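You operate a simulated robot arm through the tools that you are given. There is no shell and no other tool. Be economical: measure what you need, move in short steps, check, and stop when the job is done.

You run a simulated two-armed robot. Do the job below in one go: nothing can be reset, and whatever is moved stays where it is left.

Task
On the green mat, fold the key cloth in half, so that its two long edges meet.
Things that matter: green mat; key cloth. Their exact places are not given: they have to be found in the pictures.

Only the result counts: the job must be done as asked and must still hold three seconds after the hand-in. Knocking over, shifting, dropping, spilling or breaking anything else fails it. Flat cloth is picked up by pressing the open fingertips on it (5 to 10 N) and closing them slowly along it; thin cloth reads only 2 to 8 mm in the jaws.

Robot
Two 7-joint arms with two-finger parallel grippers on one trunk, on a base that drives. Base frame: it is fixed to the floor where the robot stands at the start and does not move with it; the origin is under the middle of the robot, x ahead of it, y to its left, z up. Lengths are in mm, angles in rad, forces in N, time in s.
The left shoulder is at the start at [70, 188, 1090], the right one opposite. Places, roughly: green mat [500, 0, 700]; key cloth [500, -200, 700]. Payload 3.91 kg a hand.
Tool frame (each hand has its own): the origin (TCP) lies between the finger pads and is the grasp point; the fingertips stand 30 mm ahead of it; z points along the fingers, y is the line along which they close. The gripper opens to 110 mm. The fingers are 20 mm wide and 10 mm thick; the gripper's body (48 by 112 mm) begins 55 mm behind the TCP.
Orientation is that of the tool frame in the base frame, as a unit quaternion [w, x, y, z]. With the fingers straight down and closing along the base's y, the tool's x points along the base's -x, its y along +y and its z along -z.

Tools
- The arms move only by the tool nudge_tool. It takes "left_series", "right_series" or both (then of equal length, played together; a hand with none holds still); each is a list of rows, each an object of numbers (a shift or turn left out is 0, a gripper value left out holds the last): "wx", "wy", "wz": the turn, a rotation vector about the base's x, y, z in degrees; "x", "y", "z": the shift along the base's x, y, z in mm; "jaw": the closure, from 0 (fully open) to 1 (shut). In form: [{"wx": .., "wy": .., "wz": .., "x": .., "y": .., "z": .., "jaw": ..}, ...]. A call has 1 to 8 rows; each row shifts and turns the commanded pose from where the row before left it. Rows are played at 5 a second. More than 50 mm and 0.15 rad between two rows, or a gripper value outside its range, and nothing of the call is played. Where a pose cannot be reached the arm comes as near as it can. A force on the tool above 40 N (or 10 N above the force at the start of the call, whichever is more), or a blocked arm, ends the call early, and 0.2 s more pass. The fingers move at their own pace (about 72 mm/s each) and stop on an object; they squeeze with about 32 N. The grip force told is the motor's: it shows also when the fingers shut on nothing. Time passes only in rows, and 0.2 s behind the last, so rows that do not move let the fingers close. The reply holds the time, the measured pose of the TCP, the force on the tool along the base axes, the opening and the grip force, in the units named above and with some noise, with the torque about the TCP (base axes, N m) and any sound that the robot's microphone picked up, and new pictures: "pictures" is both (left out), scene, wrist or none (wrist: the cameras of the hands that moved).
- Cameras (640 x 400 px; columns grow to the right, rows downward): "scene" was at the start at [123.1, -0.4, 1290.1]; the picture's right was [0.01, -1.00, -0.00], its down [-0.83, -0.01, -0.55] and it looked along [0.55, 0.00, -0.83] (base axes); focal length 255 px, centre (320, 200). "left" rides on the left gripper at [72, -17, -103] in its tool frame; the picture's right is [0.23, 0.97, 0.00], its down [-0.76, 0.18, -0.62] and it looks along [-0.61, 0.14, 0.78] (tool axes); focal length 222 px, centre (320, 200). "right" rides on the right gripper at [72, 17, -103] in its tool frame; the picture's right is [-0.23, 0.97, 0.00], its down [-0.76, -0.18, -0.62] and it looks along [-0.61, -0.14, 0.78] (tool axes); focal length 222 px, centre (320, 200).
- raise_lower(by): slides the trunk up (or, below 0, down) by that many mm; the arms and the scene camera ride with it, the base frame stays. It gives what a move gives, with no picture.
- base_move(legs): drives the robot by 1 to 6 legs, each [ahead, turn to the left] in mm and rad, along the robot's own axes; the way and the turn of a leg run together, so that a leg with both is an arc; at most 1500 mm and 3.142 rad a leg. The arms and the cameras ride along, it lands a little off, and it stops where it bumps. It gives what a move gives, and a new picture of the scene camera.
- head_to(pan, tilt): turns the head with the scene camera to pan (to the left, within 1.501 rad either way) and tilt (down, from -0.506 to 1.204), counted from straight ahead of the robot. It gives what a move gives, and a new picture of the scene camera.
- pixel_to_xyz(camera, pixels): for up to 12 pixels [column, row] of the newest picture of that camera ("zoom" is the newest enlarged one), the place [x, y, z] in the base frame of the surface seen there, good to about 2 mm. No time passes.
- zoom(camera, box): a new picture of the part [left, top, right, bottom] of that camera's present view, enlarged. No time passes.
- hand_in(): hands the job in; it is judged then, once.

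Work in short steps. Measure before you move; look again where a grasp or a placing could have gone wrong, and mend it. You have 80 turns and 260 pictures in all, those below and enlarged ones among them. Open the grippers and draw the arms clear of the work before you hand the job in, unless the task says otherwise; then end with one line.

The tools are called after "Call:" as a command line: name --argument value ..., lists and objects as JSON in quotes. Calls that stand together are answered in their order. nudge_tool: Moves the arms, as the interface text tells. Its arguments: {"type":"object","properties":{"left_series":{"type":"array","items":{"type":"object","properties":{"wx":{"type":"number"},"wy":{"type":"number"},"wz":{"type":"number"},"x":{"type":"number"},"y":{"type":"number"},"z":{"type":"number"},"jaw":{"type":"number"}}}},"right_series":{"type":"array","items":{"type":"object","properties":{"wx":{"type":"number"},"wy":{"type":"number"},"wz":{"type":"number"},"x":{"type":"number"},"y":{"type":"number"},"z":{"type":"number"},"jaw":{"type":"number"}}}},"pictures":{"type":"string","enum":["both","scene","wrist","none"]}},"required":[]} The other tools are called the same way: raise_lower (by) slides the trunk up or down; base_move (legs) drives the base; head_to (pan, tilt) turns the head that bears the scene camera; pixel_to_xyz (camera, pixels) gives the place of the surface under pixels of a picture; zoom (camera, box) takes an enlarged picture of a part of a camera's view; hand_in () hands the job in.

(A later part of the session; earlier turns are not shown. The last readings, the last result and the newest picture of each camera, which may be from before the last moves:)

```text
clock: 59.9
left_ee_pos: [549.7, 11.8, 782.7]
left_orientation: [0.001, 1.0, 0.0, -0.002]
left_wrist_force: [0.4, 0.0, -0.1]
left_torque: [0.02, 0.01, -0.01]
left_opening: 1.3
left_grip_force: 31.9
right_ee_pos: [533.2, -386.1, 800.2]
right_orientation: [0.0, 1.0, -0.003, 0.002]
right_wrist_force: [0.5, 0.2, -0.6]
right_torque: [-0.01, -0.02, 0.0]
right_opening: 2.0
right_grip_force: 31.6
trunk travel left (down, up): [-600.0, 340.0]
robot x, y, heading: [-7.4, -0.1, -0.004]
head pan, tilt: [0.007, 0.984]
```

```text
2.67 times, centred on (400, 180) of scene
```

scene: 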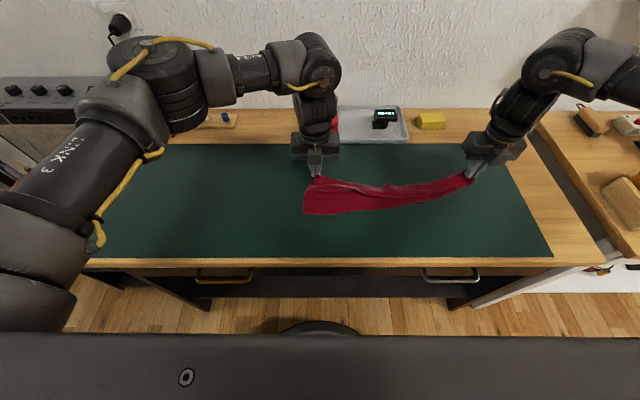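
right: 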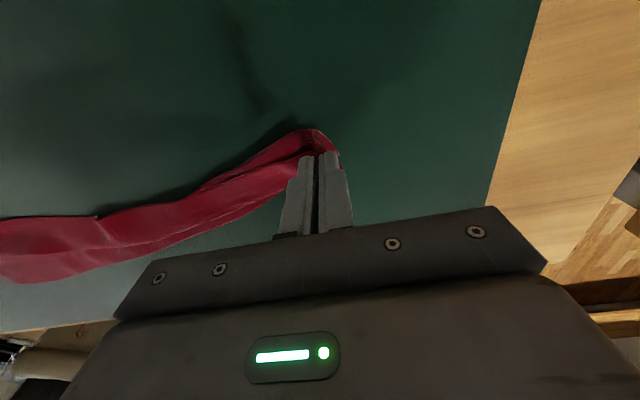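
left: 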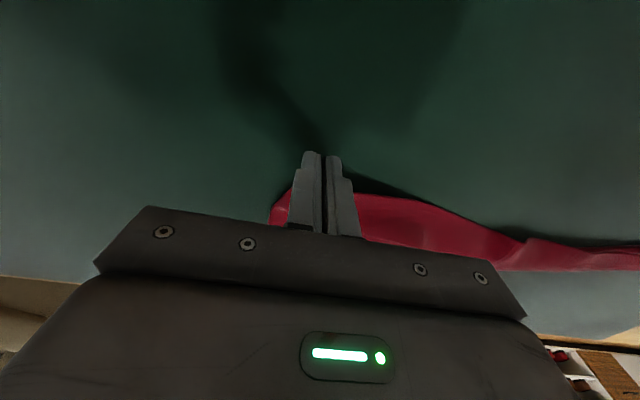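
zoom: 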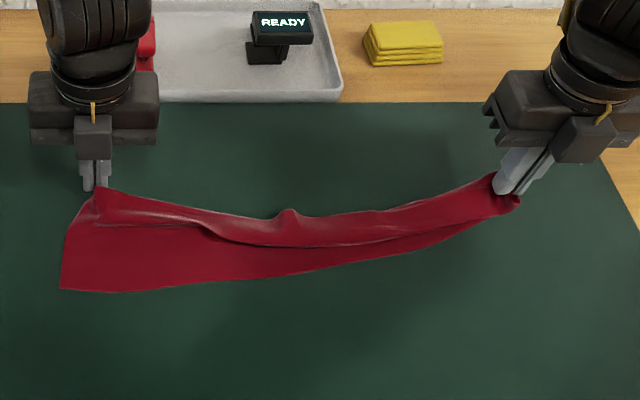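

The right jaw took all layers, so the whole right end moved. I lower and release it here, then look at how the layers lie.

Call:
nudge_tool --right_series '[{"z": -10}, {"z": -8}, {"jaw": 0.9}, {"jaw": 0.75}, {"z": 15, "jaw": 0.65}, {"z": 30}, {"y": -40, "z": 30}, {"y": -45}]'

Call:
zoom --camera "scene" --box '[410, 160, 490, 210]'

Call:
zoom --camera "right" --box '[100, 80, 340, 230]'

```text
clock: 61.7
left_ee_pos: [549.0, 10.8, 781.6]
left_orientation: [0.0, 1.0, 0.0, -0.003]
left_wrist_force: [0.1, -0.5, -0.2]
left_torque: [0.0, 0.02, -0.01]
left_opening: 1.3
left_grip_force: 32.6
right_ee_pos: [533.3, -475.1, 857.0]
right_orientation: [-0.001, 1.0, -0.004, 0.001]
right_wrist_force: [0.0, -1.2, -0.1]
right_torque: [0.03, 0.0, -0.01]
right_opening: 38.2
right_grip_force: 0.0
trunk travel left (down, up): [-600.0, 340.0]
robot x, y, heading: [-11.2, 1.5, -0.006]
head pan, tilt: [0.007, 0.984]
```

scene: 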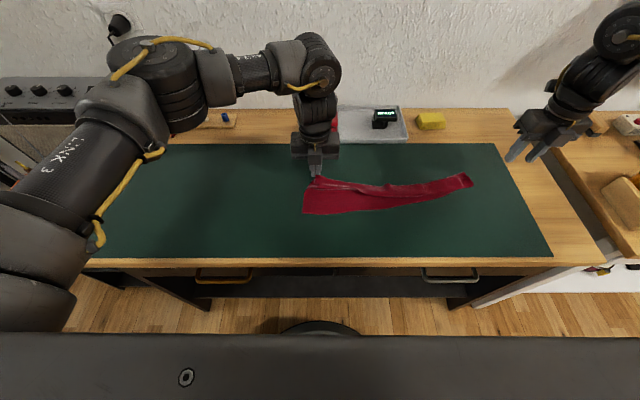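
right: 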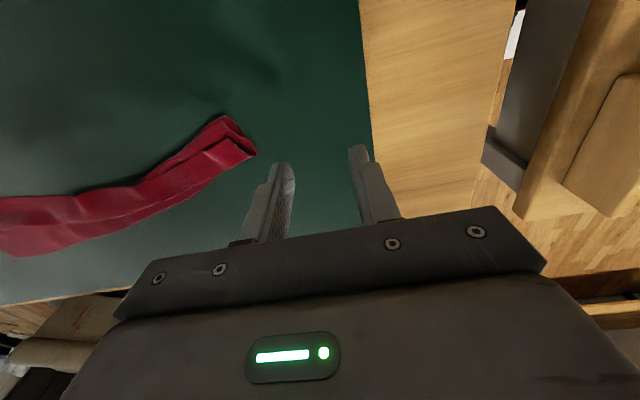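

```text
8.00 times, centred on (450, 185) of scene
```

zoom: 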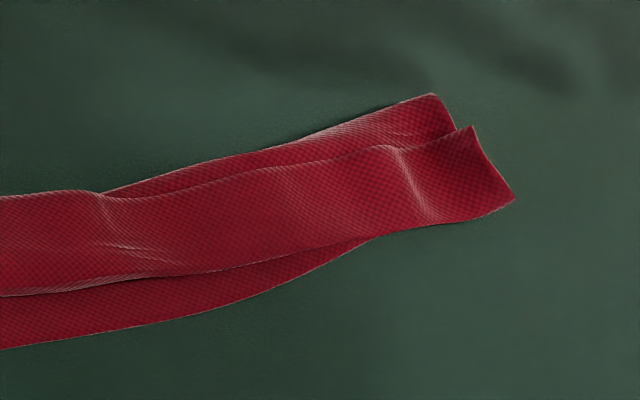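

```text
2.67 times, centred on (220, 155) of right
```

zoom: 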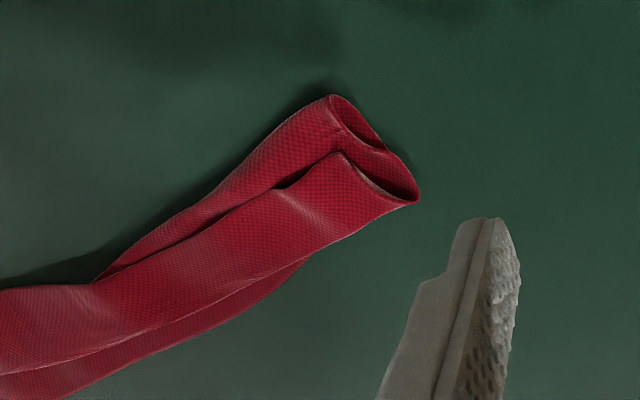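

The end view is clear now: the free FR corner lies on top at (473,127) in the scene zoom. I measure its height so I can pinch only that layer.

Call:
zoom --camera "scene" --box '[410, 160, 490, 210]'

Call:
pixel_to_xyz --camera "zoom" --pixels '[[472, 131], [465, 140], [450, 145], [420, 150], [400, 155], [380, 150], [470, 160], [508, 200], [440, 120], [430, 97], [340, 165], [480, 120]]'

```text
8.00 times, centred on (450, 185) of scene
```

zoom: 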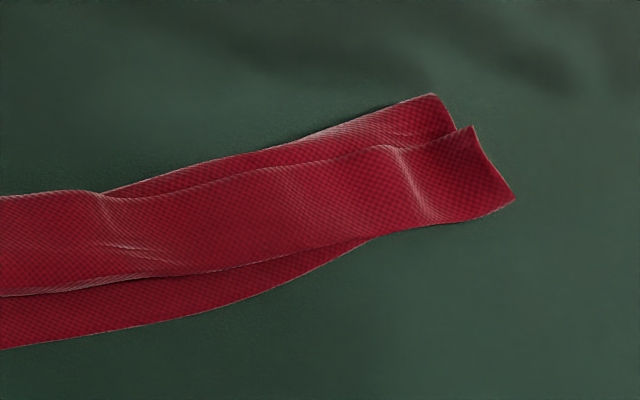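

```text
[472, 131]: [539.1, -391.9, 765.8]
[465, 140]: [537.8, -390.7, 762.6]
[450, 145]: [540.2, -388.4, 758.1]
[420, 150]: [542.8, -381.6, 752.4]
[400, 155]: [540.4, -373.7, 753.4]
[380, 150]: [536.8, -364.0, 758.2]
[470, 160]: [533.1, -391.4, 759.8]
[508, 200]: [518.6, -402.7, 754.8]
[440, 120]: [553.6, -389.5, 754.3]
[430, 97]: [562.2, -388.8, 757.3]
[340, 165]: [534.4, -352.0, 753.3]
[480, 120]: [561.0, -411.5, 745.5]
```

FR tip is raised at (540,-392,766), with lower layers at or below ~753. I pinch it at tip height 757 with a narrower jaw.

Call:
nudge_tool --right_series '[{"x": 4, "y": 43, "jaw": 0.74}, {"x": 3, "y": 43}, {"z": -25}, {"z": -25}, {"z": -15}, {"z": -5}, {}]' --pictures "wrist"

```text
clock: 63.3
left_ee_pos: [550.4, 11.9, 782.6]
left_orientation: [0.0, 1.0, 0.001, -0.002]
left_wrist_force: [-0.3, 0.1, -0.6]
left_torque: [-0.04, -0.01, 0.02]
left_opening: 1.4
left_grip_force: 31.7
right_ee_pos: [541.5, -386.7, 787.1]
right_orientation: [0.0, 1.0, -0.004, 0.001]
right_wrist_force: [-0.8, -0.5, 0.0]
right_torque: [0.0, 0.03, 0.01]
right_opening: 28.5
right_grip_force: 0.1
trunk travel left (down, up): [-600.0, 340.0]
robot x, y, heading: [-4.1, 1.9, -0.006]
head pan, tilt: [0.007, 0.984]
```

right: 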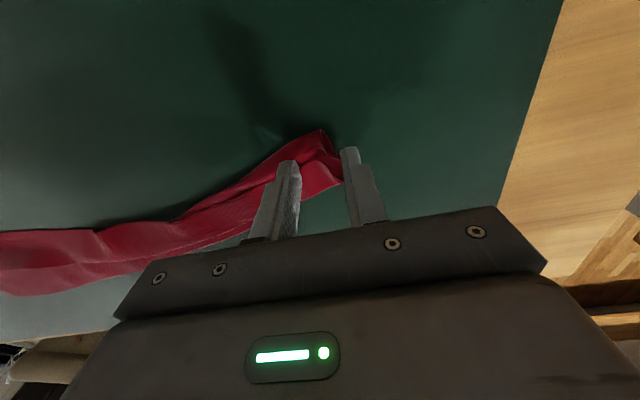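

Positioned. New plan: hang the cloth as a curtain from its far edge, lay its lower half toward the robot, then swing the held edge back to the far side. That way the held strip never has to flip. I close the right jaw and lift both.

Call:
nudge_tool --left_series '[{}, {}, {}, {}, {"z": 15}, {"z": 20}, {"x": -10, "z": 20}]' --right_series '[{"jaw": 0.82}, {"jaw": 0.9}, {"jaw": 1.0}, {}, {"z": 10}, {"z": 20}, {"x": -5, "z": 20}]'

Call:
zoom --camera "scene" --box '[280, 120, 520, 240]'

```text
clock: 64.9
left_ee_pos: [540.4, 12.8, 837.5]
left_orientation: [0.0, 1.0, 0.001, -0.001]
left_wrist_force: [0.1, 0.2, 0.0]
left_torque: [-0.01, -0.01, 0.01]
left_opening: 1.4
left_grip_force: 32.1
right_ee_pos: [535.4, -383.5, 837.6]
right_orientation: [0.0, 1.0, -0.003, 0.002]
right_wrist_force: [-0.8, 0.1, 0.3]
right_torque: [0.01, 0.01, -0.01]
right_opening: 1.6
right_grip_force: 32.4
trunk travel left (down, up): [-600.0, 340.0]
robot x, y, heading: [-6.1, -1.5, -0.006]
head pan, tilt: [0.007, 0.984]
```

scene: 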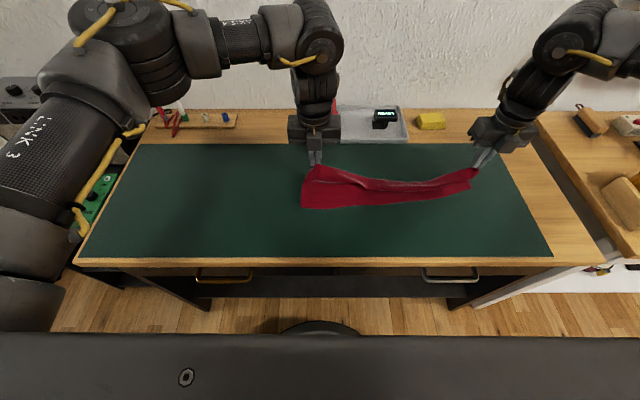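
right: 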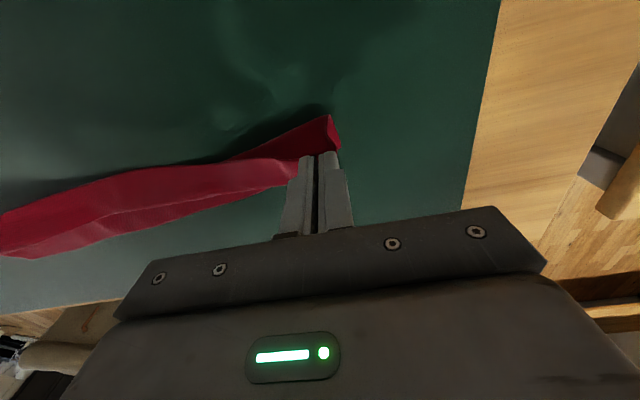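
left: 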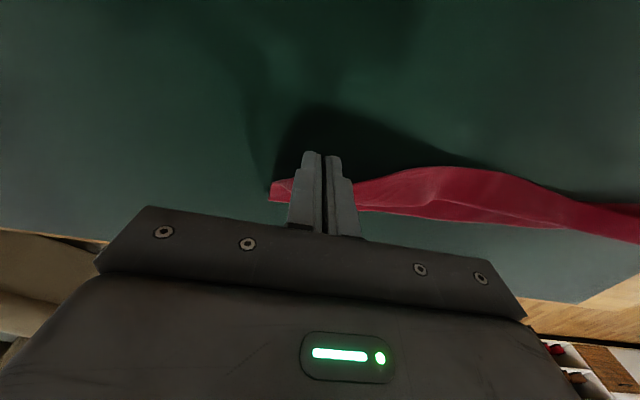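

```text
2.67 times, centred on (400, 180) of scene
```

zoom: 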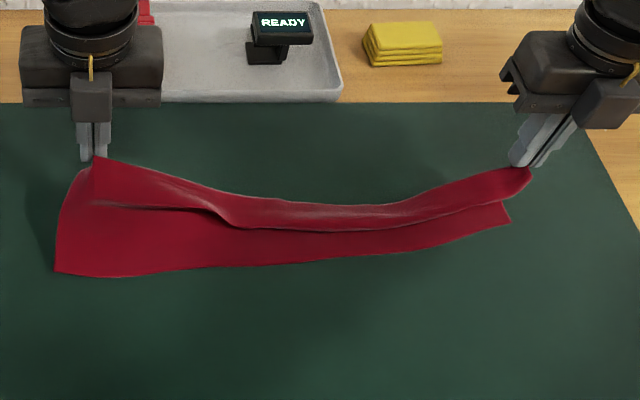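

Only the top layer came with the right jaw and it is unrolling. I continue up to a full hanging curtain while spreading the hands.

Call:
nudge_tool --left_series '[{"x": -5, "y": 4, "z": 20}, {"x": -5, "y": 4, "z": 20}, {"x": -5, "y": 4, "z": 20}, {"x": -5, "z": 15}, {}]' --right_series '[{"x": -5, "y": -4, "z": 20}, {"x": -5, "y": -4, "z": 20}, {"x": -5, "y": -4, "z": 20}, {"x": -2, "z": 15}, {}]'

Call:
zoom --camera "scene" --box '[280, 100, 520, 220]'

```text
clock: 66.1
left_ee_pos: [520.7, 23.4, 912.5]
left_orientation: [0.0, 1.0, 0.001, -0.002]
left_wrist_force: [-0.2, 0.0, 0.2]
left_torque: [0.02, -0.01, 0.01]
left_opening: 1.1
left_grip_force: 31.7
right_ee_pos: [520.0, -398.5, 909.4]
right_orientation: [0.0, 1.0, -0.003, 0.001]
right_wrist_force: [0.0, -0.6, -0.3]
right_torque: [0.0, 0.03, -0.01]
right_opening: 1.5
right_grip_force: 31.8
trunk travel left (down, up): [-600.0, 340.0]
robot x, y, heading: [-8.8, 0.6, -0.007]
head pan, tilt: [0.007, 0.984]
```

scene: 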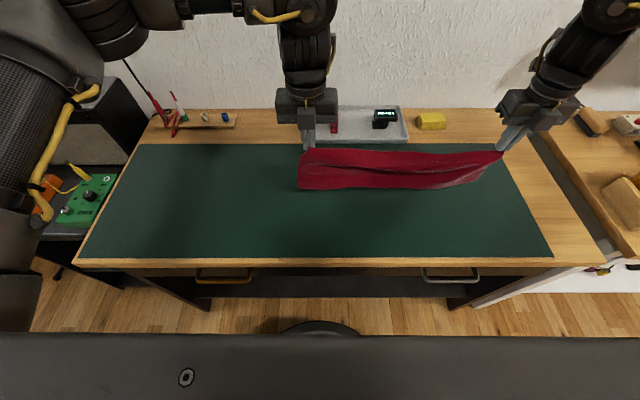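
right: 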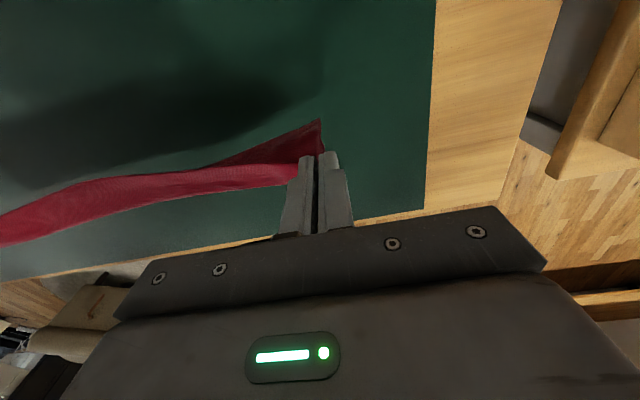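
left: 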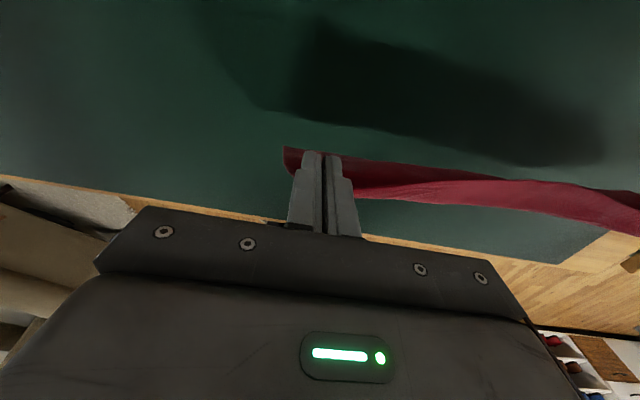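

```text
2.67 times, centred on (400, 160) of scene
```

zoom: 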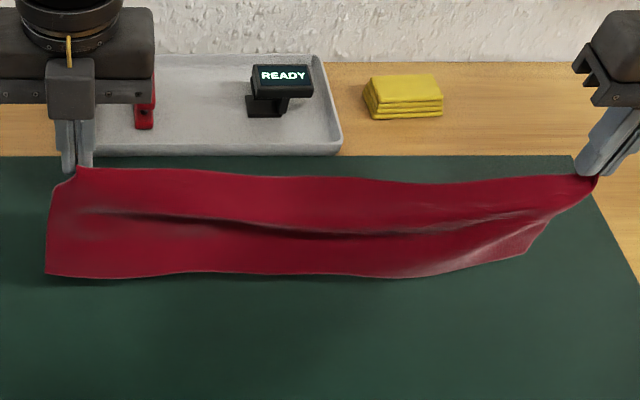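

It's a full curtain now. I measure the bottom edge and belly.

Call:
pixel_to_xyz --camera "zoom" --pixels '[[48, 272], [200, 272], [330, 271], [430, 275], [523, 253], [595, 182], [400, 183], [250, 172], [300, 220], [85, 170], [52, 195]]'

```text
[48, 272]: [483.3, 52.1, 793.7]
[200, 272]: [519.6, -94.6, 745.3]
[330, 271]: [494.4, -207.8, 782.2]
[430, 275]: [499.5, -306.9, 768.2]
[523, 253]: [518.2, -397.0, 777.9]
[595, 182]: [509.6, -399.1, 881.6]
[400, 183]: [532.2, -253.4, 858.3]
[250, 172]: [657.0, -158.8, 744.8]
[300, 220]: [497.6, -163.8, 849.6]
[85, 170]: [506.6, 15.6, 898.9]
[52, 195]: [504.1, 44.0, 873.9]
```

The bottom edge floats about 35 mm above the mat at x≈495, and the belly leans toward the robot as wanted. I spread a little more and lower until the bottom edge touches, then move down and toward the robot to lay the lower half.

Call:
nudge_tool --left_series '[{"y": 3, "z": -14}, {"y": 3, "z": -14}, {"z": -14}, {"x": -8, "z": -10}, {"x": -10, "z": -10}, {"x": -10, "z": -10}, {"x": -8, "z": -8}]' --right_series '[{"y": -3, "z": -14}, {"y": -3, "z": -14}, {"z": -14}, {"x": -8, "z": -10}, {"x": -10, "z": -10}, {"x": -10, "z": -10}, {"x": -8, "z": -8}]'

Call:
zoom --camera "scene" --box '[280, 110, 520, 230]'

```text
clock: 67.7
left_ee_pos: [482.8, 30.5, 831.8]
left_orientation: [-0.001, 1.0, 0.001, -0.003]
left_wrist_force: [-0.3, -2.1, -0.4]
left_torque: [-0.04, 0.02, 0.02]
left_opening: 1.2
left_grip_force: 32.2
right_ee_pos: [481.3, -404.4, 830.7]
right_orientation: [0.0, 1.0, -0.003, 0.001]
right_wrist_force: [-0.4, 1.6, 0.3]
right_torque: [0.04, -0.01, 0.01]
right_opening: 1.6
right_grip_force: 32.3
trunk travel left (down, up): [-600.0, 340.0]
robot x, y, heading: [-7.4, -1.0, -0.008]
head pan, tilt: [0.007, 0.984]
```

scene: 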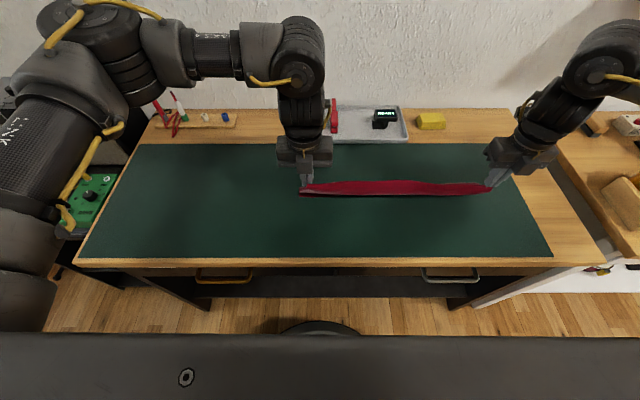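
right: 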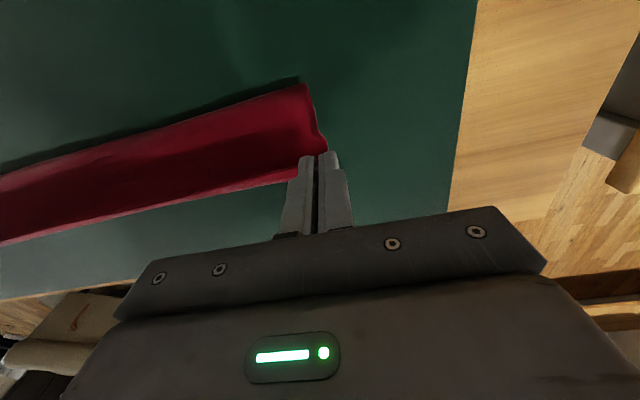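
left: 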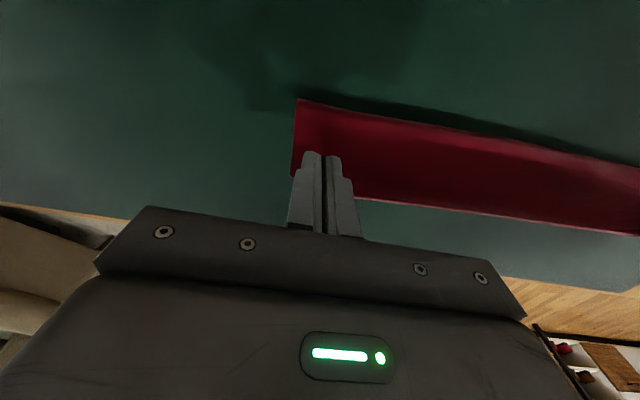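

```text
2.67 times, centred on (400, 170) of scene
```

zoom: 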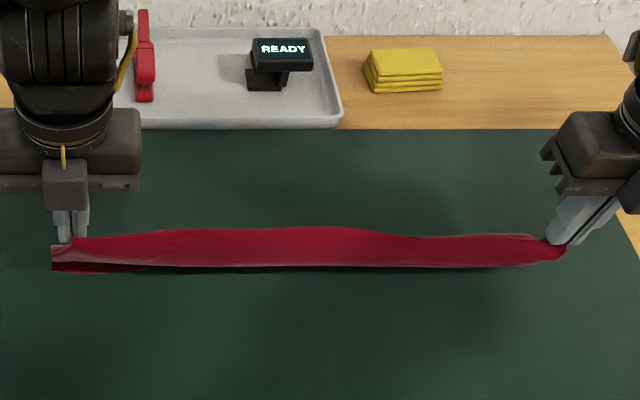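

Excellent: the lower half lies on the mat toward the far side, with clean ends. I measure its free edge, which is where the held edge must land.

Call:
pixel_to_xyz --camera "left" --pixels '[[299, 102], [380, 115], [500, 137], [600, 157], [294, 175], [420, 202]]'

Call:
pixel_to_xyz --camera "right" --pixels '[[303, 87], [250, 101], [150, 134], [50, 162], [325, 148], [200, 200]]'

Call:
pixel_to_xyz --camera "zoom" --pixels '[[52, 269], [200, 270], [350, 267], [480, 266], [560, 258], [200, 235], [350, 235], [480, 238]]'

```text
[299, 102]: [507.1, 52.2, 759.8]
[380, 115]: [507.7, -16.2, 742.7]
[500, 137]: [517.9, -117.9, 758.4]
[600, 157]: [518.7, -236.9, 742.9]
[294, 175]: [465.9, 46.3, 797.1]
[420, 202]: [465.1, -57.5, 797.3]
```

```text
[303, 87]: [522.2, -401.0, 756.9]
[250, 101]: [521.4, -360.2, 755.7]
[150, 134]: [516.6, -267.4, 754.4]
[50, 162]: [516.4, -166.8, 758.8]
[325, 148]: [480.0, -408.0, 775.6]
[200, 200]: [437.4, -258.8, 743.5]
```

```text
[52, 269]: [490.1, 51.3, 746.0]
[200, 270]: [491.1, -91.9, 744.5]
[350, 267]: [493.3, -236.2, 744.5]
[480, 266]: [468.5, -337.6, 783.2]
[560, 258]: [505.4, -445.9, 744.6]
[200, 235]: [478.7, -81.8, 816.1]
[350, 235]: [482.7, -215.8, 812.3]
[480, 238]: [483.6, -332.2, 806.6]
```

The free edge is at x≈507 (left) and 521 (right), slightly raised. I go a bit further down and toward the robot, then start back toward the far side.

Call:
nudge_tool --left_series '[{"x": -8, "z": -9}, {"x": -8, "z": -9}, {"x": -4, "z": -8}, {"x": 6, "z": -4}, {"x": 12, "z": -2}, {"x": 12, "z": -2}]' --right_series '[{"x": -8, "z": -9}, {"x": -7, "z": -9}, {"x": -3, "z": -8}, {"x": 8, "z": -4}, {"x": 14, "z": -2}, {"x": 13, "z": -2}]'

Call:
zoom --camera "scene" --box '[280, 130, 520, 250]'

```text
clock: 69.1
left_ee_pos: [494.3, 31.2, 798.6]
left_orientation: [0.0, 1.0, 0.001, -0.003]
left_wrist_force: [0.1, -1.9, 0.9]
left_torque: [-0.06, -0.01, 0.03]
left_opening: 1.2
left_grip_force: 32.1
right_ee_pos: [501.0, -403.5, 797.1]
right_orientation: [0.0, 1.0, -0.003, 0.001]
right_wrist_force: [0.2, 1.0, 0.3]
right_torque: [0.04, -0.02, 0.02]
right_opening: 1.5
right_grip_force: 32.6
trunk travel left (down, up): [-600.0, 340.0]
robot x, y, heading: [-5.3, -1.6, -0.003]
head pan, tilt: [0.007, 0.984]
```

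scene: 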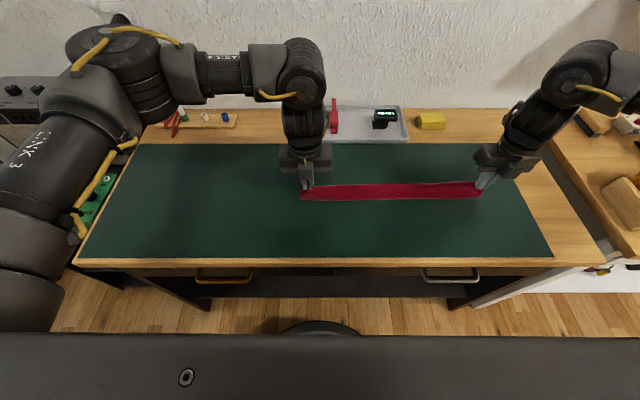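
right: 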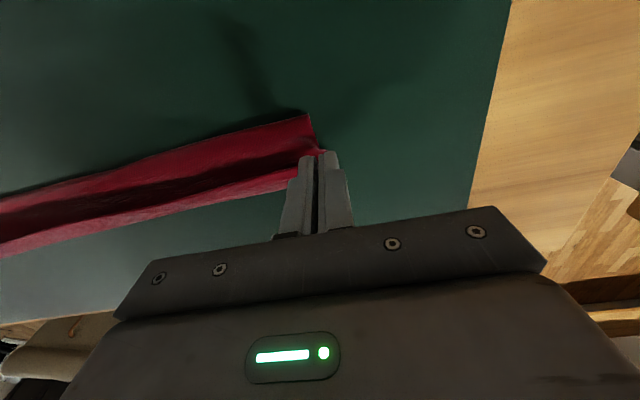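
left: 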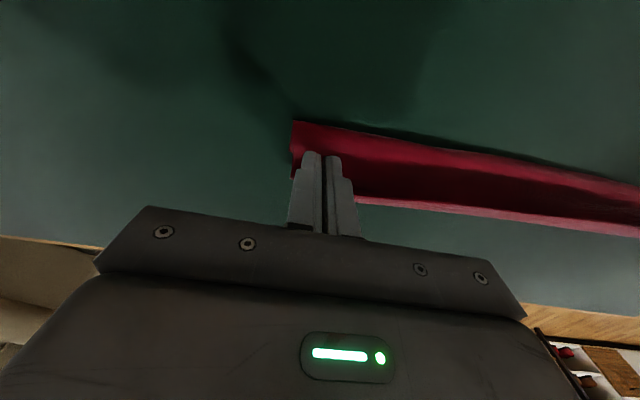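

```text
2.67 times, centred on (400, 190) of scene
```

zoom: 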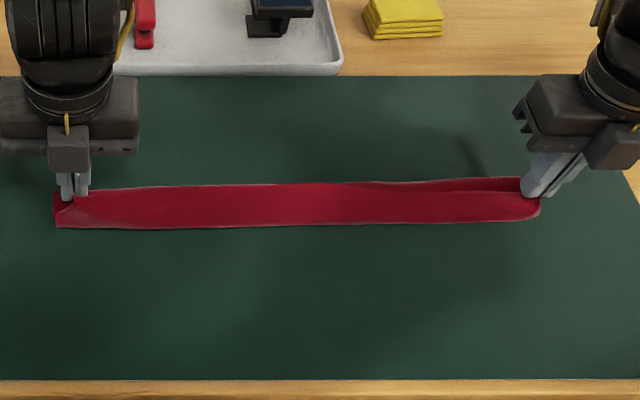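

The fold is forming neatly. I re-measure the lower free edge and the fold line.

Call:
pixel_to_xyz --camera "left" --pixels '[[297, 125], [420, 144], [540, 165], [420, 210]]'

Call:
pixel_to_xyz --camera "right" --pixels '[[305, 118], [250, 132], [150, 165], [50, 188]]'

Call:
pixel_to_xyz --camera "zoom" --pixels '[[60, 225], [150, 227], [300, 224], [450, 221], [530, 216], [200, 205], [400, 205], [300, 187]]'

```text
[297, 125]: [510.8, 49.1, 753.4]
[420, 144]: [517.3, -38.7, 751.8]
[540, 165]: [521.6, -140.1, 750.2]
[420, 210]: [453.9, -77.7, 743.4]
```

```text
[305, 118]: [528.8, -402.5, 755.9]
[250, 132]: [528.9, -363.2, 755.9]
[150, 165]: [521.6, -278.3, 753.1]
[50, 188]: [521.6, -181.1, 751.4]
```

```text
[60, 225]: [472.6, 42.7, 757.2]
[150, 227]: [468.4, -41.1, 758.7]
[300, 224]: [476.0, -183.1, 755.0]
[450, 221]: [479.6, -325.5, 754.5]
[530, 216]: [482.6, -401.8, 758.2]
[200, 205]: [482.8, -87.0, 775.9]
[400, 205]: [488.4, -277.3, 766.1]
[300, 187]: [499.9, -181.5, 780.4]
```

Lower edge: x≈512 (left) to 529 (right); the held edge sits right at the tip centres. I move the tips over it with a 3 mm overshoot and lower.

Call:
nudge_tool --left_series '[{"x": 7, "z": -3}, {"x": 7, "z": -3}, {"x": 6, "z": -4}, {"x": 1, "z": -5}, {}]' --right_series '[{"x": 9, "z": -3}, {"x": 9, "z": -3}, {"x": 9, "z": -4}, {"x": 3, "z": -4}, {}]'

Call:
zoom --camera "scene" --box '[280, 130, 520, 250]'

```text
clock: 70.3
left_ee_pos: [515.5, 31.5, 783.4]
left_orientation: [0.001, 1.0, 0.001, -0.002]
left_wrist_force: [0.3, -1.3, 0.8]
left_torque: [-0.03, 0.03, 0.04]
left_opening: 1.4
left_grip_force: 32.1
right_ee_pos: [530.1, -404.0, 783.0]
right_orientation: [0.0, 1.0, -0.004, 0.001]
right_wrist_force: [-0.1, 0.7, 0.9]
right_torque: [0.03, 0.0, -0.01]
right_opening: 1.7
right_grip_force: 32.1
trunk travel left (down, up): [-600.0, 340.0]
robot x, y, heading: [-7.9, 0.1, -0.006]
head pan, tilt: [0.007, 0.984]
```

scene: 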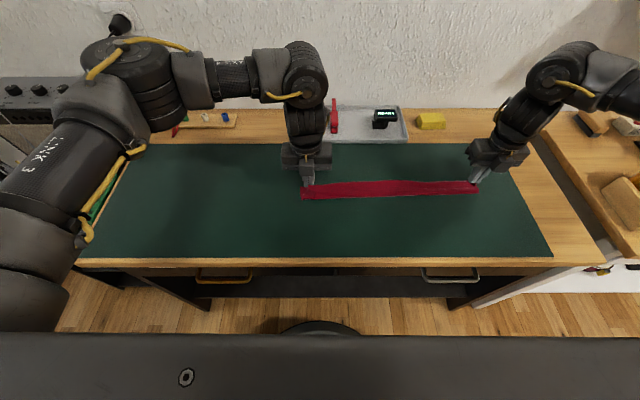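
right: 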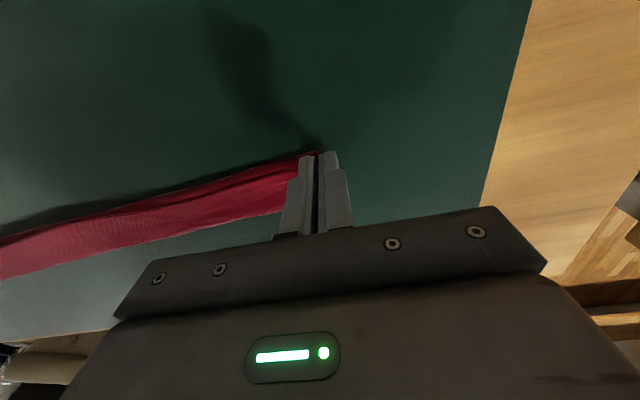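
left: 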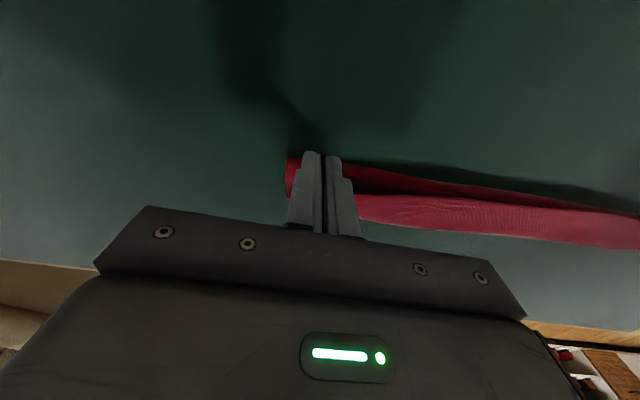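

```text
2.67 times, centred on (400, 190) of scene
```

zoom: 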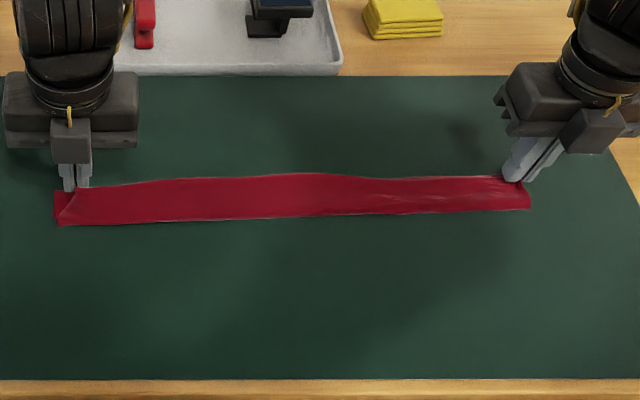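

I check how the two edges line up, from the wrist views.

Call:
zoom --camera "left" --box '[270, 130, 510, 280]'

Call:
pixel_to_xyz --camera "left" --pixels '[[292, 161], [380, 172], [450, 186], [540, 201], [380, 196], [450, 200], [540, 207], [480, 230], [580, 240]]'

Call:
zoom --camera "right" --box '[80, 120, 320, 270]'

Call:
pixel_to_xyz --camera "right" --pixels '[[292, 158], [250, 168], [200, 184], [120, 208], [50, 228], [270, 213], [150, 245]]'

```text
2.67 times, centred on (390, 205) of left
```

zoom: 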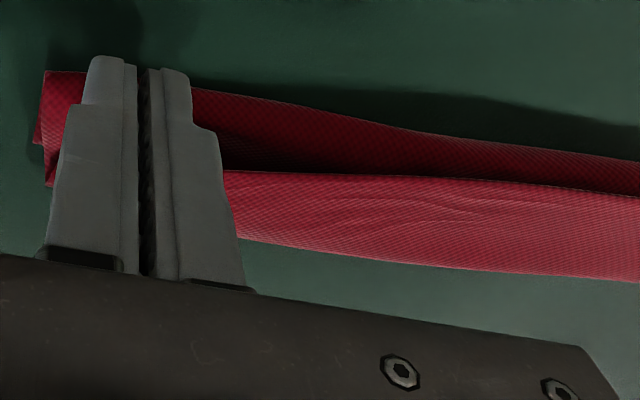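

```text
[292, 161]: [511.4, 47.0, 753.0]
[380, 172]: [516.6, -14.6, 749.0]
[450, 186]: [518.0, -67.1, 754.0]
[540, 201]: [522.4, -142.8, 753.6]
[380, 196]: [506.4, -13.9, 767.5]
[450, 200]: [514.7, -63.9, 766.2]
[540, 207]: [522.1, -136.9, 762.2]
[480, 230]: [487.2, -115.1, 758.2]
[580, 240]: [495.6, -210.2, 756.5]
```

```text
2.67 times, centred on (200, 195) of right
```

zoom: 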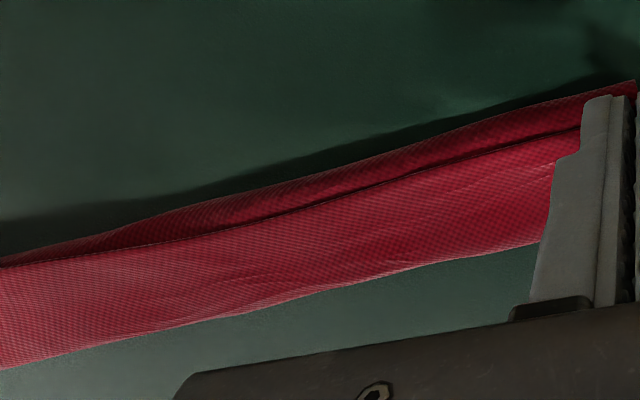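

```text
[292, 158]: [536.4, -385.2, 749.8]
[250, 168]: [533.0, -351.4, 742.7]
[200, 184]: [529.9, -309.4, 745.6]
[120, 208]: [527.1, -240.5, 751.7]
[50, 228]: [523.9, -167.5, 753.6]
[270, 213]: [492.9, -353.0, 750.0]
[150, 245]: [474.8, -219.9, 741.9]
```

The upper edge lags the lower by about 8–10 mm near the hands and matches in the middle. I pull both 9 mm further and lower to contact.

Call:
nudge_tool --left_series '[{"x": 5, "z": -1}, {"x": 4, "z": -2}, {"z": -2}, {}]' --right_series '[{"x": 5, "z": -1}, {"x": 4, "z": -2}, {"z": -2}, {}]' --pictures "wrist"

Call:
zoom --camera "left" --box '[270, 130, 510, 280]'

Call:
zoom --camera "right" --box '[80, 120, 320, 270]'

```text
clock: 71.3
left_ee_pos: [525.7, 29.2, 777.4]
left_orientation: [0.0, 1.0, 0.001, -0.003]
left_wrist_force: [-0.6, -0.5, 0.7]
left_torque: [-0.02, -0.01, 0.02]
left_opening: 1.3
left_grip_force: 32.0
right_ee_pos: [539.9, -402.3, 777.7]
right_orientation: [0.0, 1.0, -0.004, 0.001]
right_wrist_force: [0.1, 0.9, 1.1]
right_torque: [0.03, -0.02, 0.04]
right_opening: 1.7
right_grip_force: 32.5
trunk travel left (down, up): [-600.0, 340.0]
robot x, y, heading: [-6.3, 3.6, -0.004]
head pan, tilt: [0.007, 0.984]
```

right: 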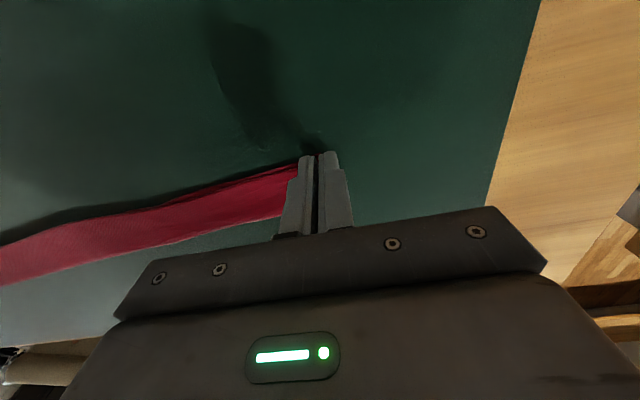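
left: 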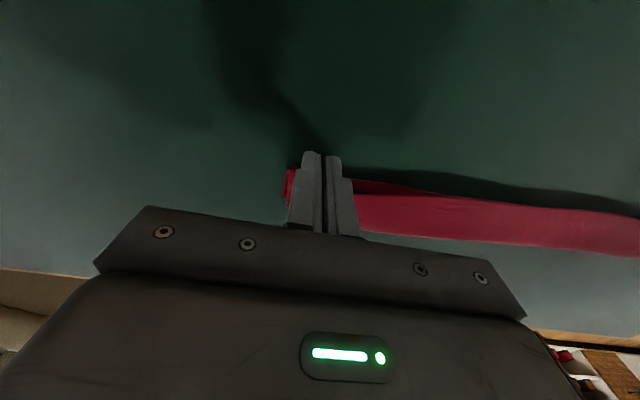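

```text
2.67 times, centred on (390, 205) of left
```

zoom: 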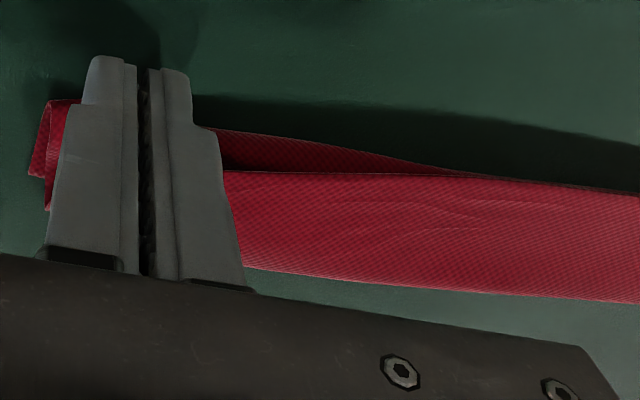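

```text
2.67 times, centred on (200, 195) of right
```

zoom: 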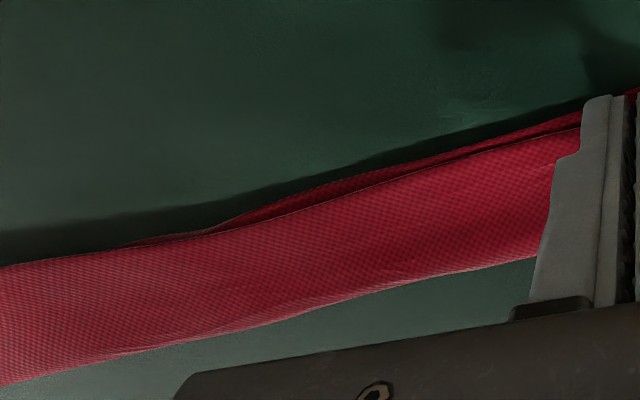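

Nearly aligned: a few millimetres remain at each end. I trim left +4 and right +2, settle down 2 mm, and release.

Call:
nudge_tool --left_series '[{"x": 4}, {"z": -2}, {}, {"jaw": 0.94}, {"jaw": 0.87}, {"jaw": 0.78}, {"jaw": 0.7}, {}]' --right_series '[{"x": 2}, {"z": -2}, {}, {"jaw": 0.94}, {"jaw": 0.87}, {"jaw": 0.78}, {"jaw": 0.7}, {}]' --pictures "wrist"

```text
clock: 73.1
left_ee_pos: [528.3, 29.4, 776.8]
left_orientation: [0.001, 1.0, 0.001, -0.002]
left_wrist_force: [0.3, 0.0, 0.4]
left_torque: [0.01, 0.03, -0.02]
left_opening: 33.4
left_grip_force: 0.1
right_ee_pos: [540.5, -402.9, 776.5]
right_orientation: [0.001, 1.0, -0.003, 0.001]
right_wrist_force: [-0.2, -0.5, 1.3]
right_torque: [0.02, 0.0, 0.0]
right_opening: 32.9
right_grip_force: 0.1
trunk travel left (down, up): [-600.0, 340.0]
robot x, y, heading: [-3.1, -0.8, -0.007]
head pan, tilt: [0.007, 0.984]
```

right: 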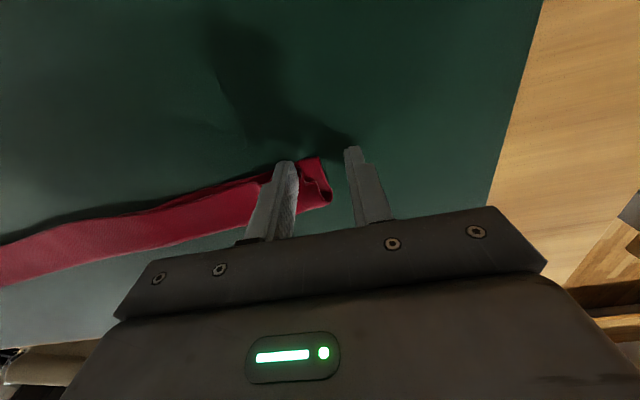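
left: 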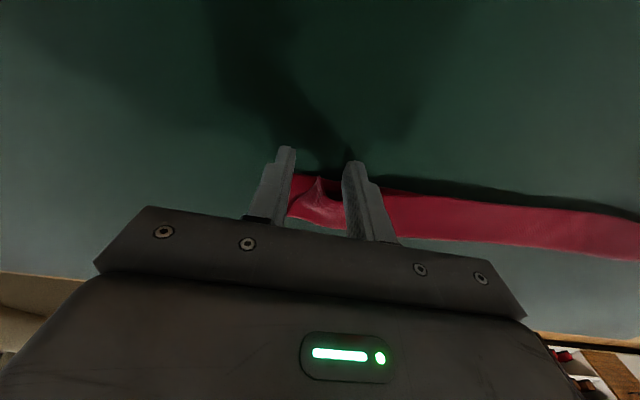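

Released without disturbing it. I lift both hands straight up and look.

Call:
nudge_tool --left_series '[{"z": 6}, {"z": 14}, {"z": 30}, {"z": 30}, {"y": 40, "z": 10}, {"y": 45}, {"y": 45}]' --right_series '[{"z": 6}, {"z": 14}, {"z": 30}, {"z": 30}, {"y": -35}, {"y": -35}, {}]'

Call:
zoom --camera "scene" --box '[290, 165, 370, 215]'

Call:
zoom --camera "scene" --box '[410, 160, 490, 210]'

Call:
zoom --camera "right" --box '[60, 90, 300, 240]'

```text
clock: 74.7
left_ee_pos: [528.8, 161.0, 865.8]
left_orientation: [0.001, 1.0, 0.001, -0.002]
left_wrist_force: [-0.4, 0.4, -0.3]
left_torque: [0.01, 0.03, 0.01]
left_opening: 33.1
left_grip_force: 0.1
right_ee_pos: [540.4, -471.3, 857.8]
right_orientation: [0.001, 1.0, -0.003, 0.0]
right_wrist_force: [-0.3, 0.8, 1.0]
right_torque: [-0.01, 0.03, 0.04]
right_opening: 32.9
right_grip_force: 0.2
trunk travel left (down, up): [-600.0, 340.0]
robot x, y, heading: [-5.7, -1.2, -0.008]
head pan, tilt: [0.007, 0.984]
```

scene: 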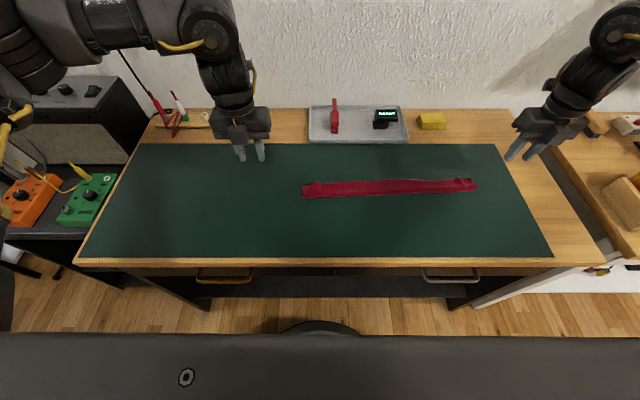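
right: 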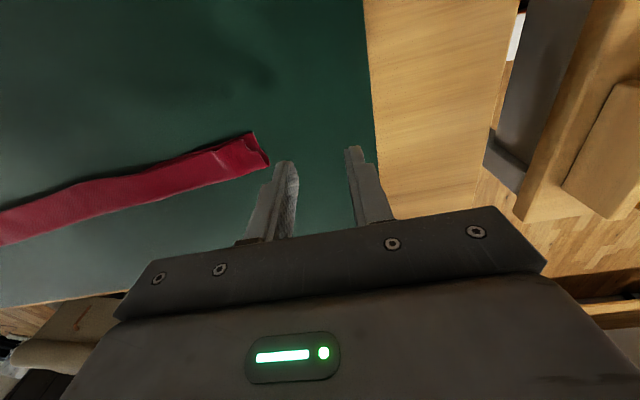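
left: 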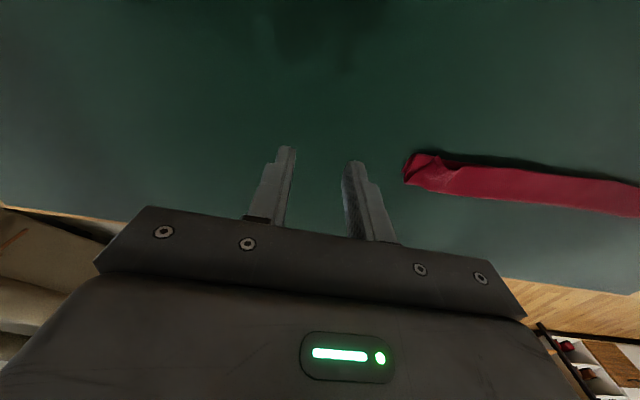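

```text
8.00 times, centred on (330, 190) of scene
```

zoom: 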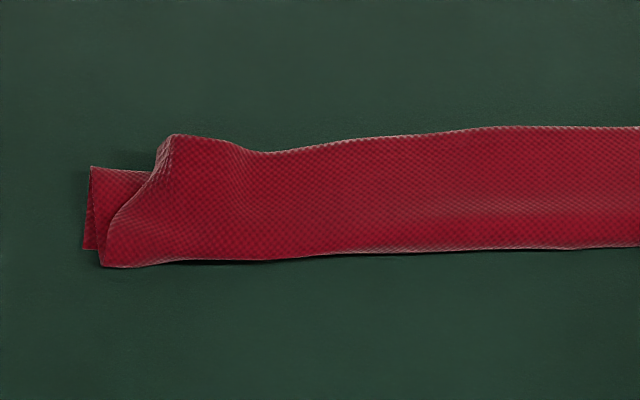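

```text
8.00 times, centred on (450, 185) of scene
```

zoom: 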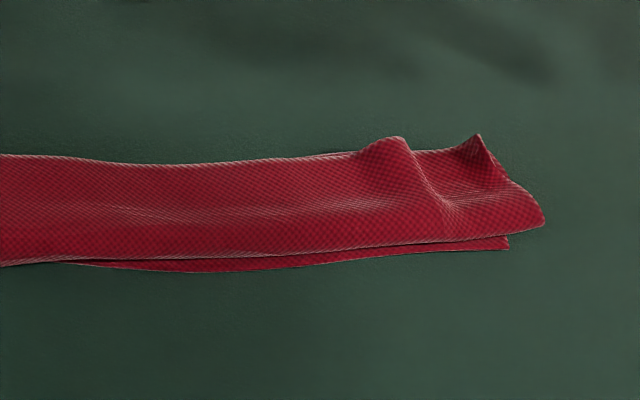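

```text
2.67 times, centred on (180, 165) of right
5 turns are left
```

zoom: 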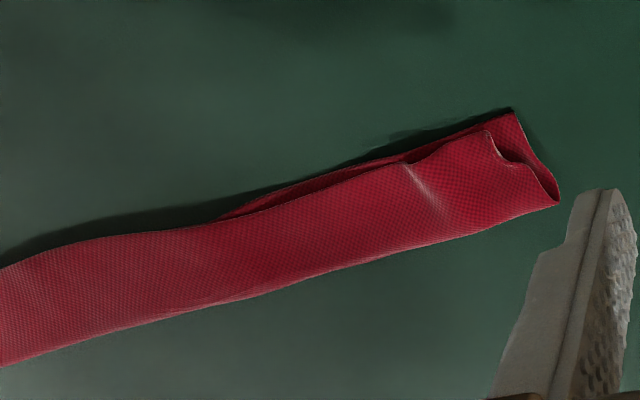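

Five turns remain. I measure both long edges and the fold along the cloth to decide on one last correction.

Call:
pixel_to_xyz --camera "scene" --pixels '[[470, 178], [459, 178], [440, 180], [400, 182], [350, 181], [312, 183], [302, 187], [303, 197], [350, 195], [400, 194], [440, 193], [472, 190]]'

Call:
pixel_to_xyz --camera "right" --pixels '[[252, 132], [243, 141], [215, 148], [180, 160], [120, 178], [60, 186], [265, 165], [200, 185], [120, 206], [140, 171], [170, 158], [100, 190]]'

Call:
zoom --camera "left" --box '[390, 120, 630, 270]'

```text
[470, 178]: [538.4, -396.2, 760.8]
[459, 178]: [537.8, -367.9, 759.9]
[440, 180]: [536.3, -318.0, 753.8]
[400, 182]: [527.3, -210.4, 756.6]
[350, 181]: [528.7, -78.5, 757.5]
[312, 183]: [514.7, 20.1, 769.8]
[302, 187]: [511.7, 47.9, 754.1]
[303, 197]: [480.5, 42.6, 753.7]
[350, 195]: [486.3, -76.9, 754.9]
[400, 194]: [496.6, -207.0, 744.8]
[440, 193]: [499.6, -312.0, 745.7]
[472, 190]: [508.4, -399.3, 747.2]
```

```text
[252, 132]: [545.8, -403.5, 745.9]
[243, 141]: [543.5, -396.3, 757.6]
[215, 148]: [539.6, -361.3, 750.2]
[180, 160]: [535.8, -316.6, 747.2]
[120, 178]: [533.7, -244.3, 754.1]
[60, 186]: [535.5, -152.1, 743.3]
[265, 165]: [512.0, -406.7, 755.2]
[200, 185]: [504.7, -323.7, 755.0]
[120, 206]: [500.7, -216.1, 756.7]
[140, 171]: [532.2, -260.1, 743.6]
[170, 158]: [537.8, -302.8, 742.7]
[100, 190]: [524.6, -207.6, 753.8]
```

```text
2.67 times, centred on (510, 195) of left
4 turns are left
```

zoom: 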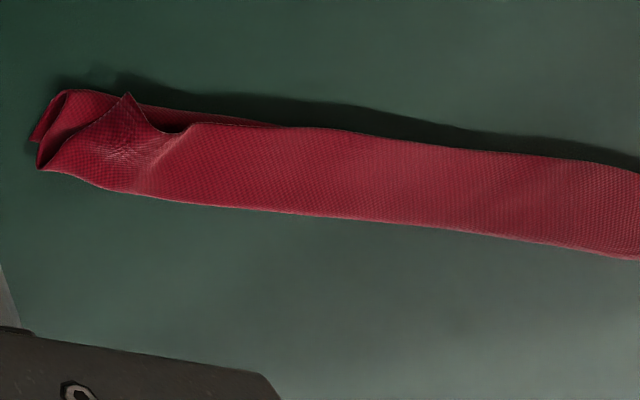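

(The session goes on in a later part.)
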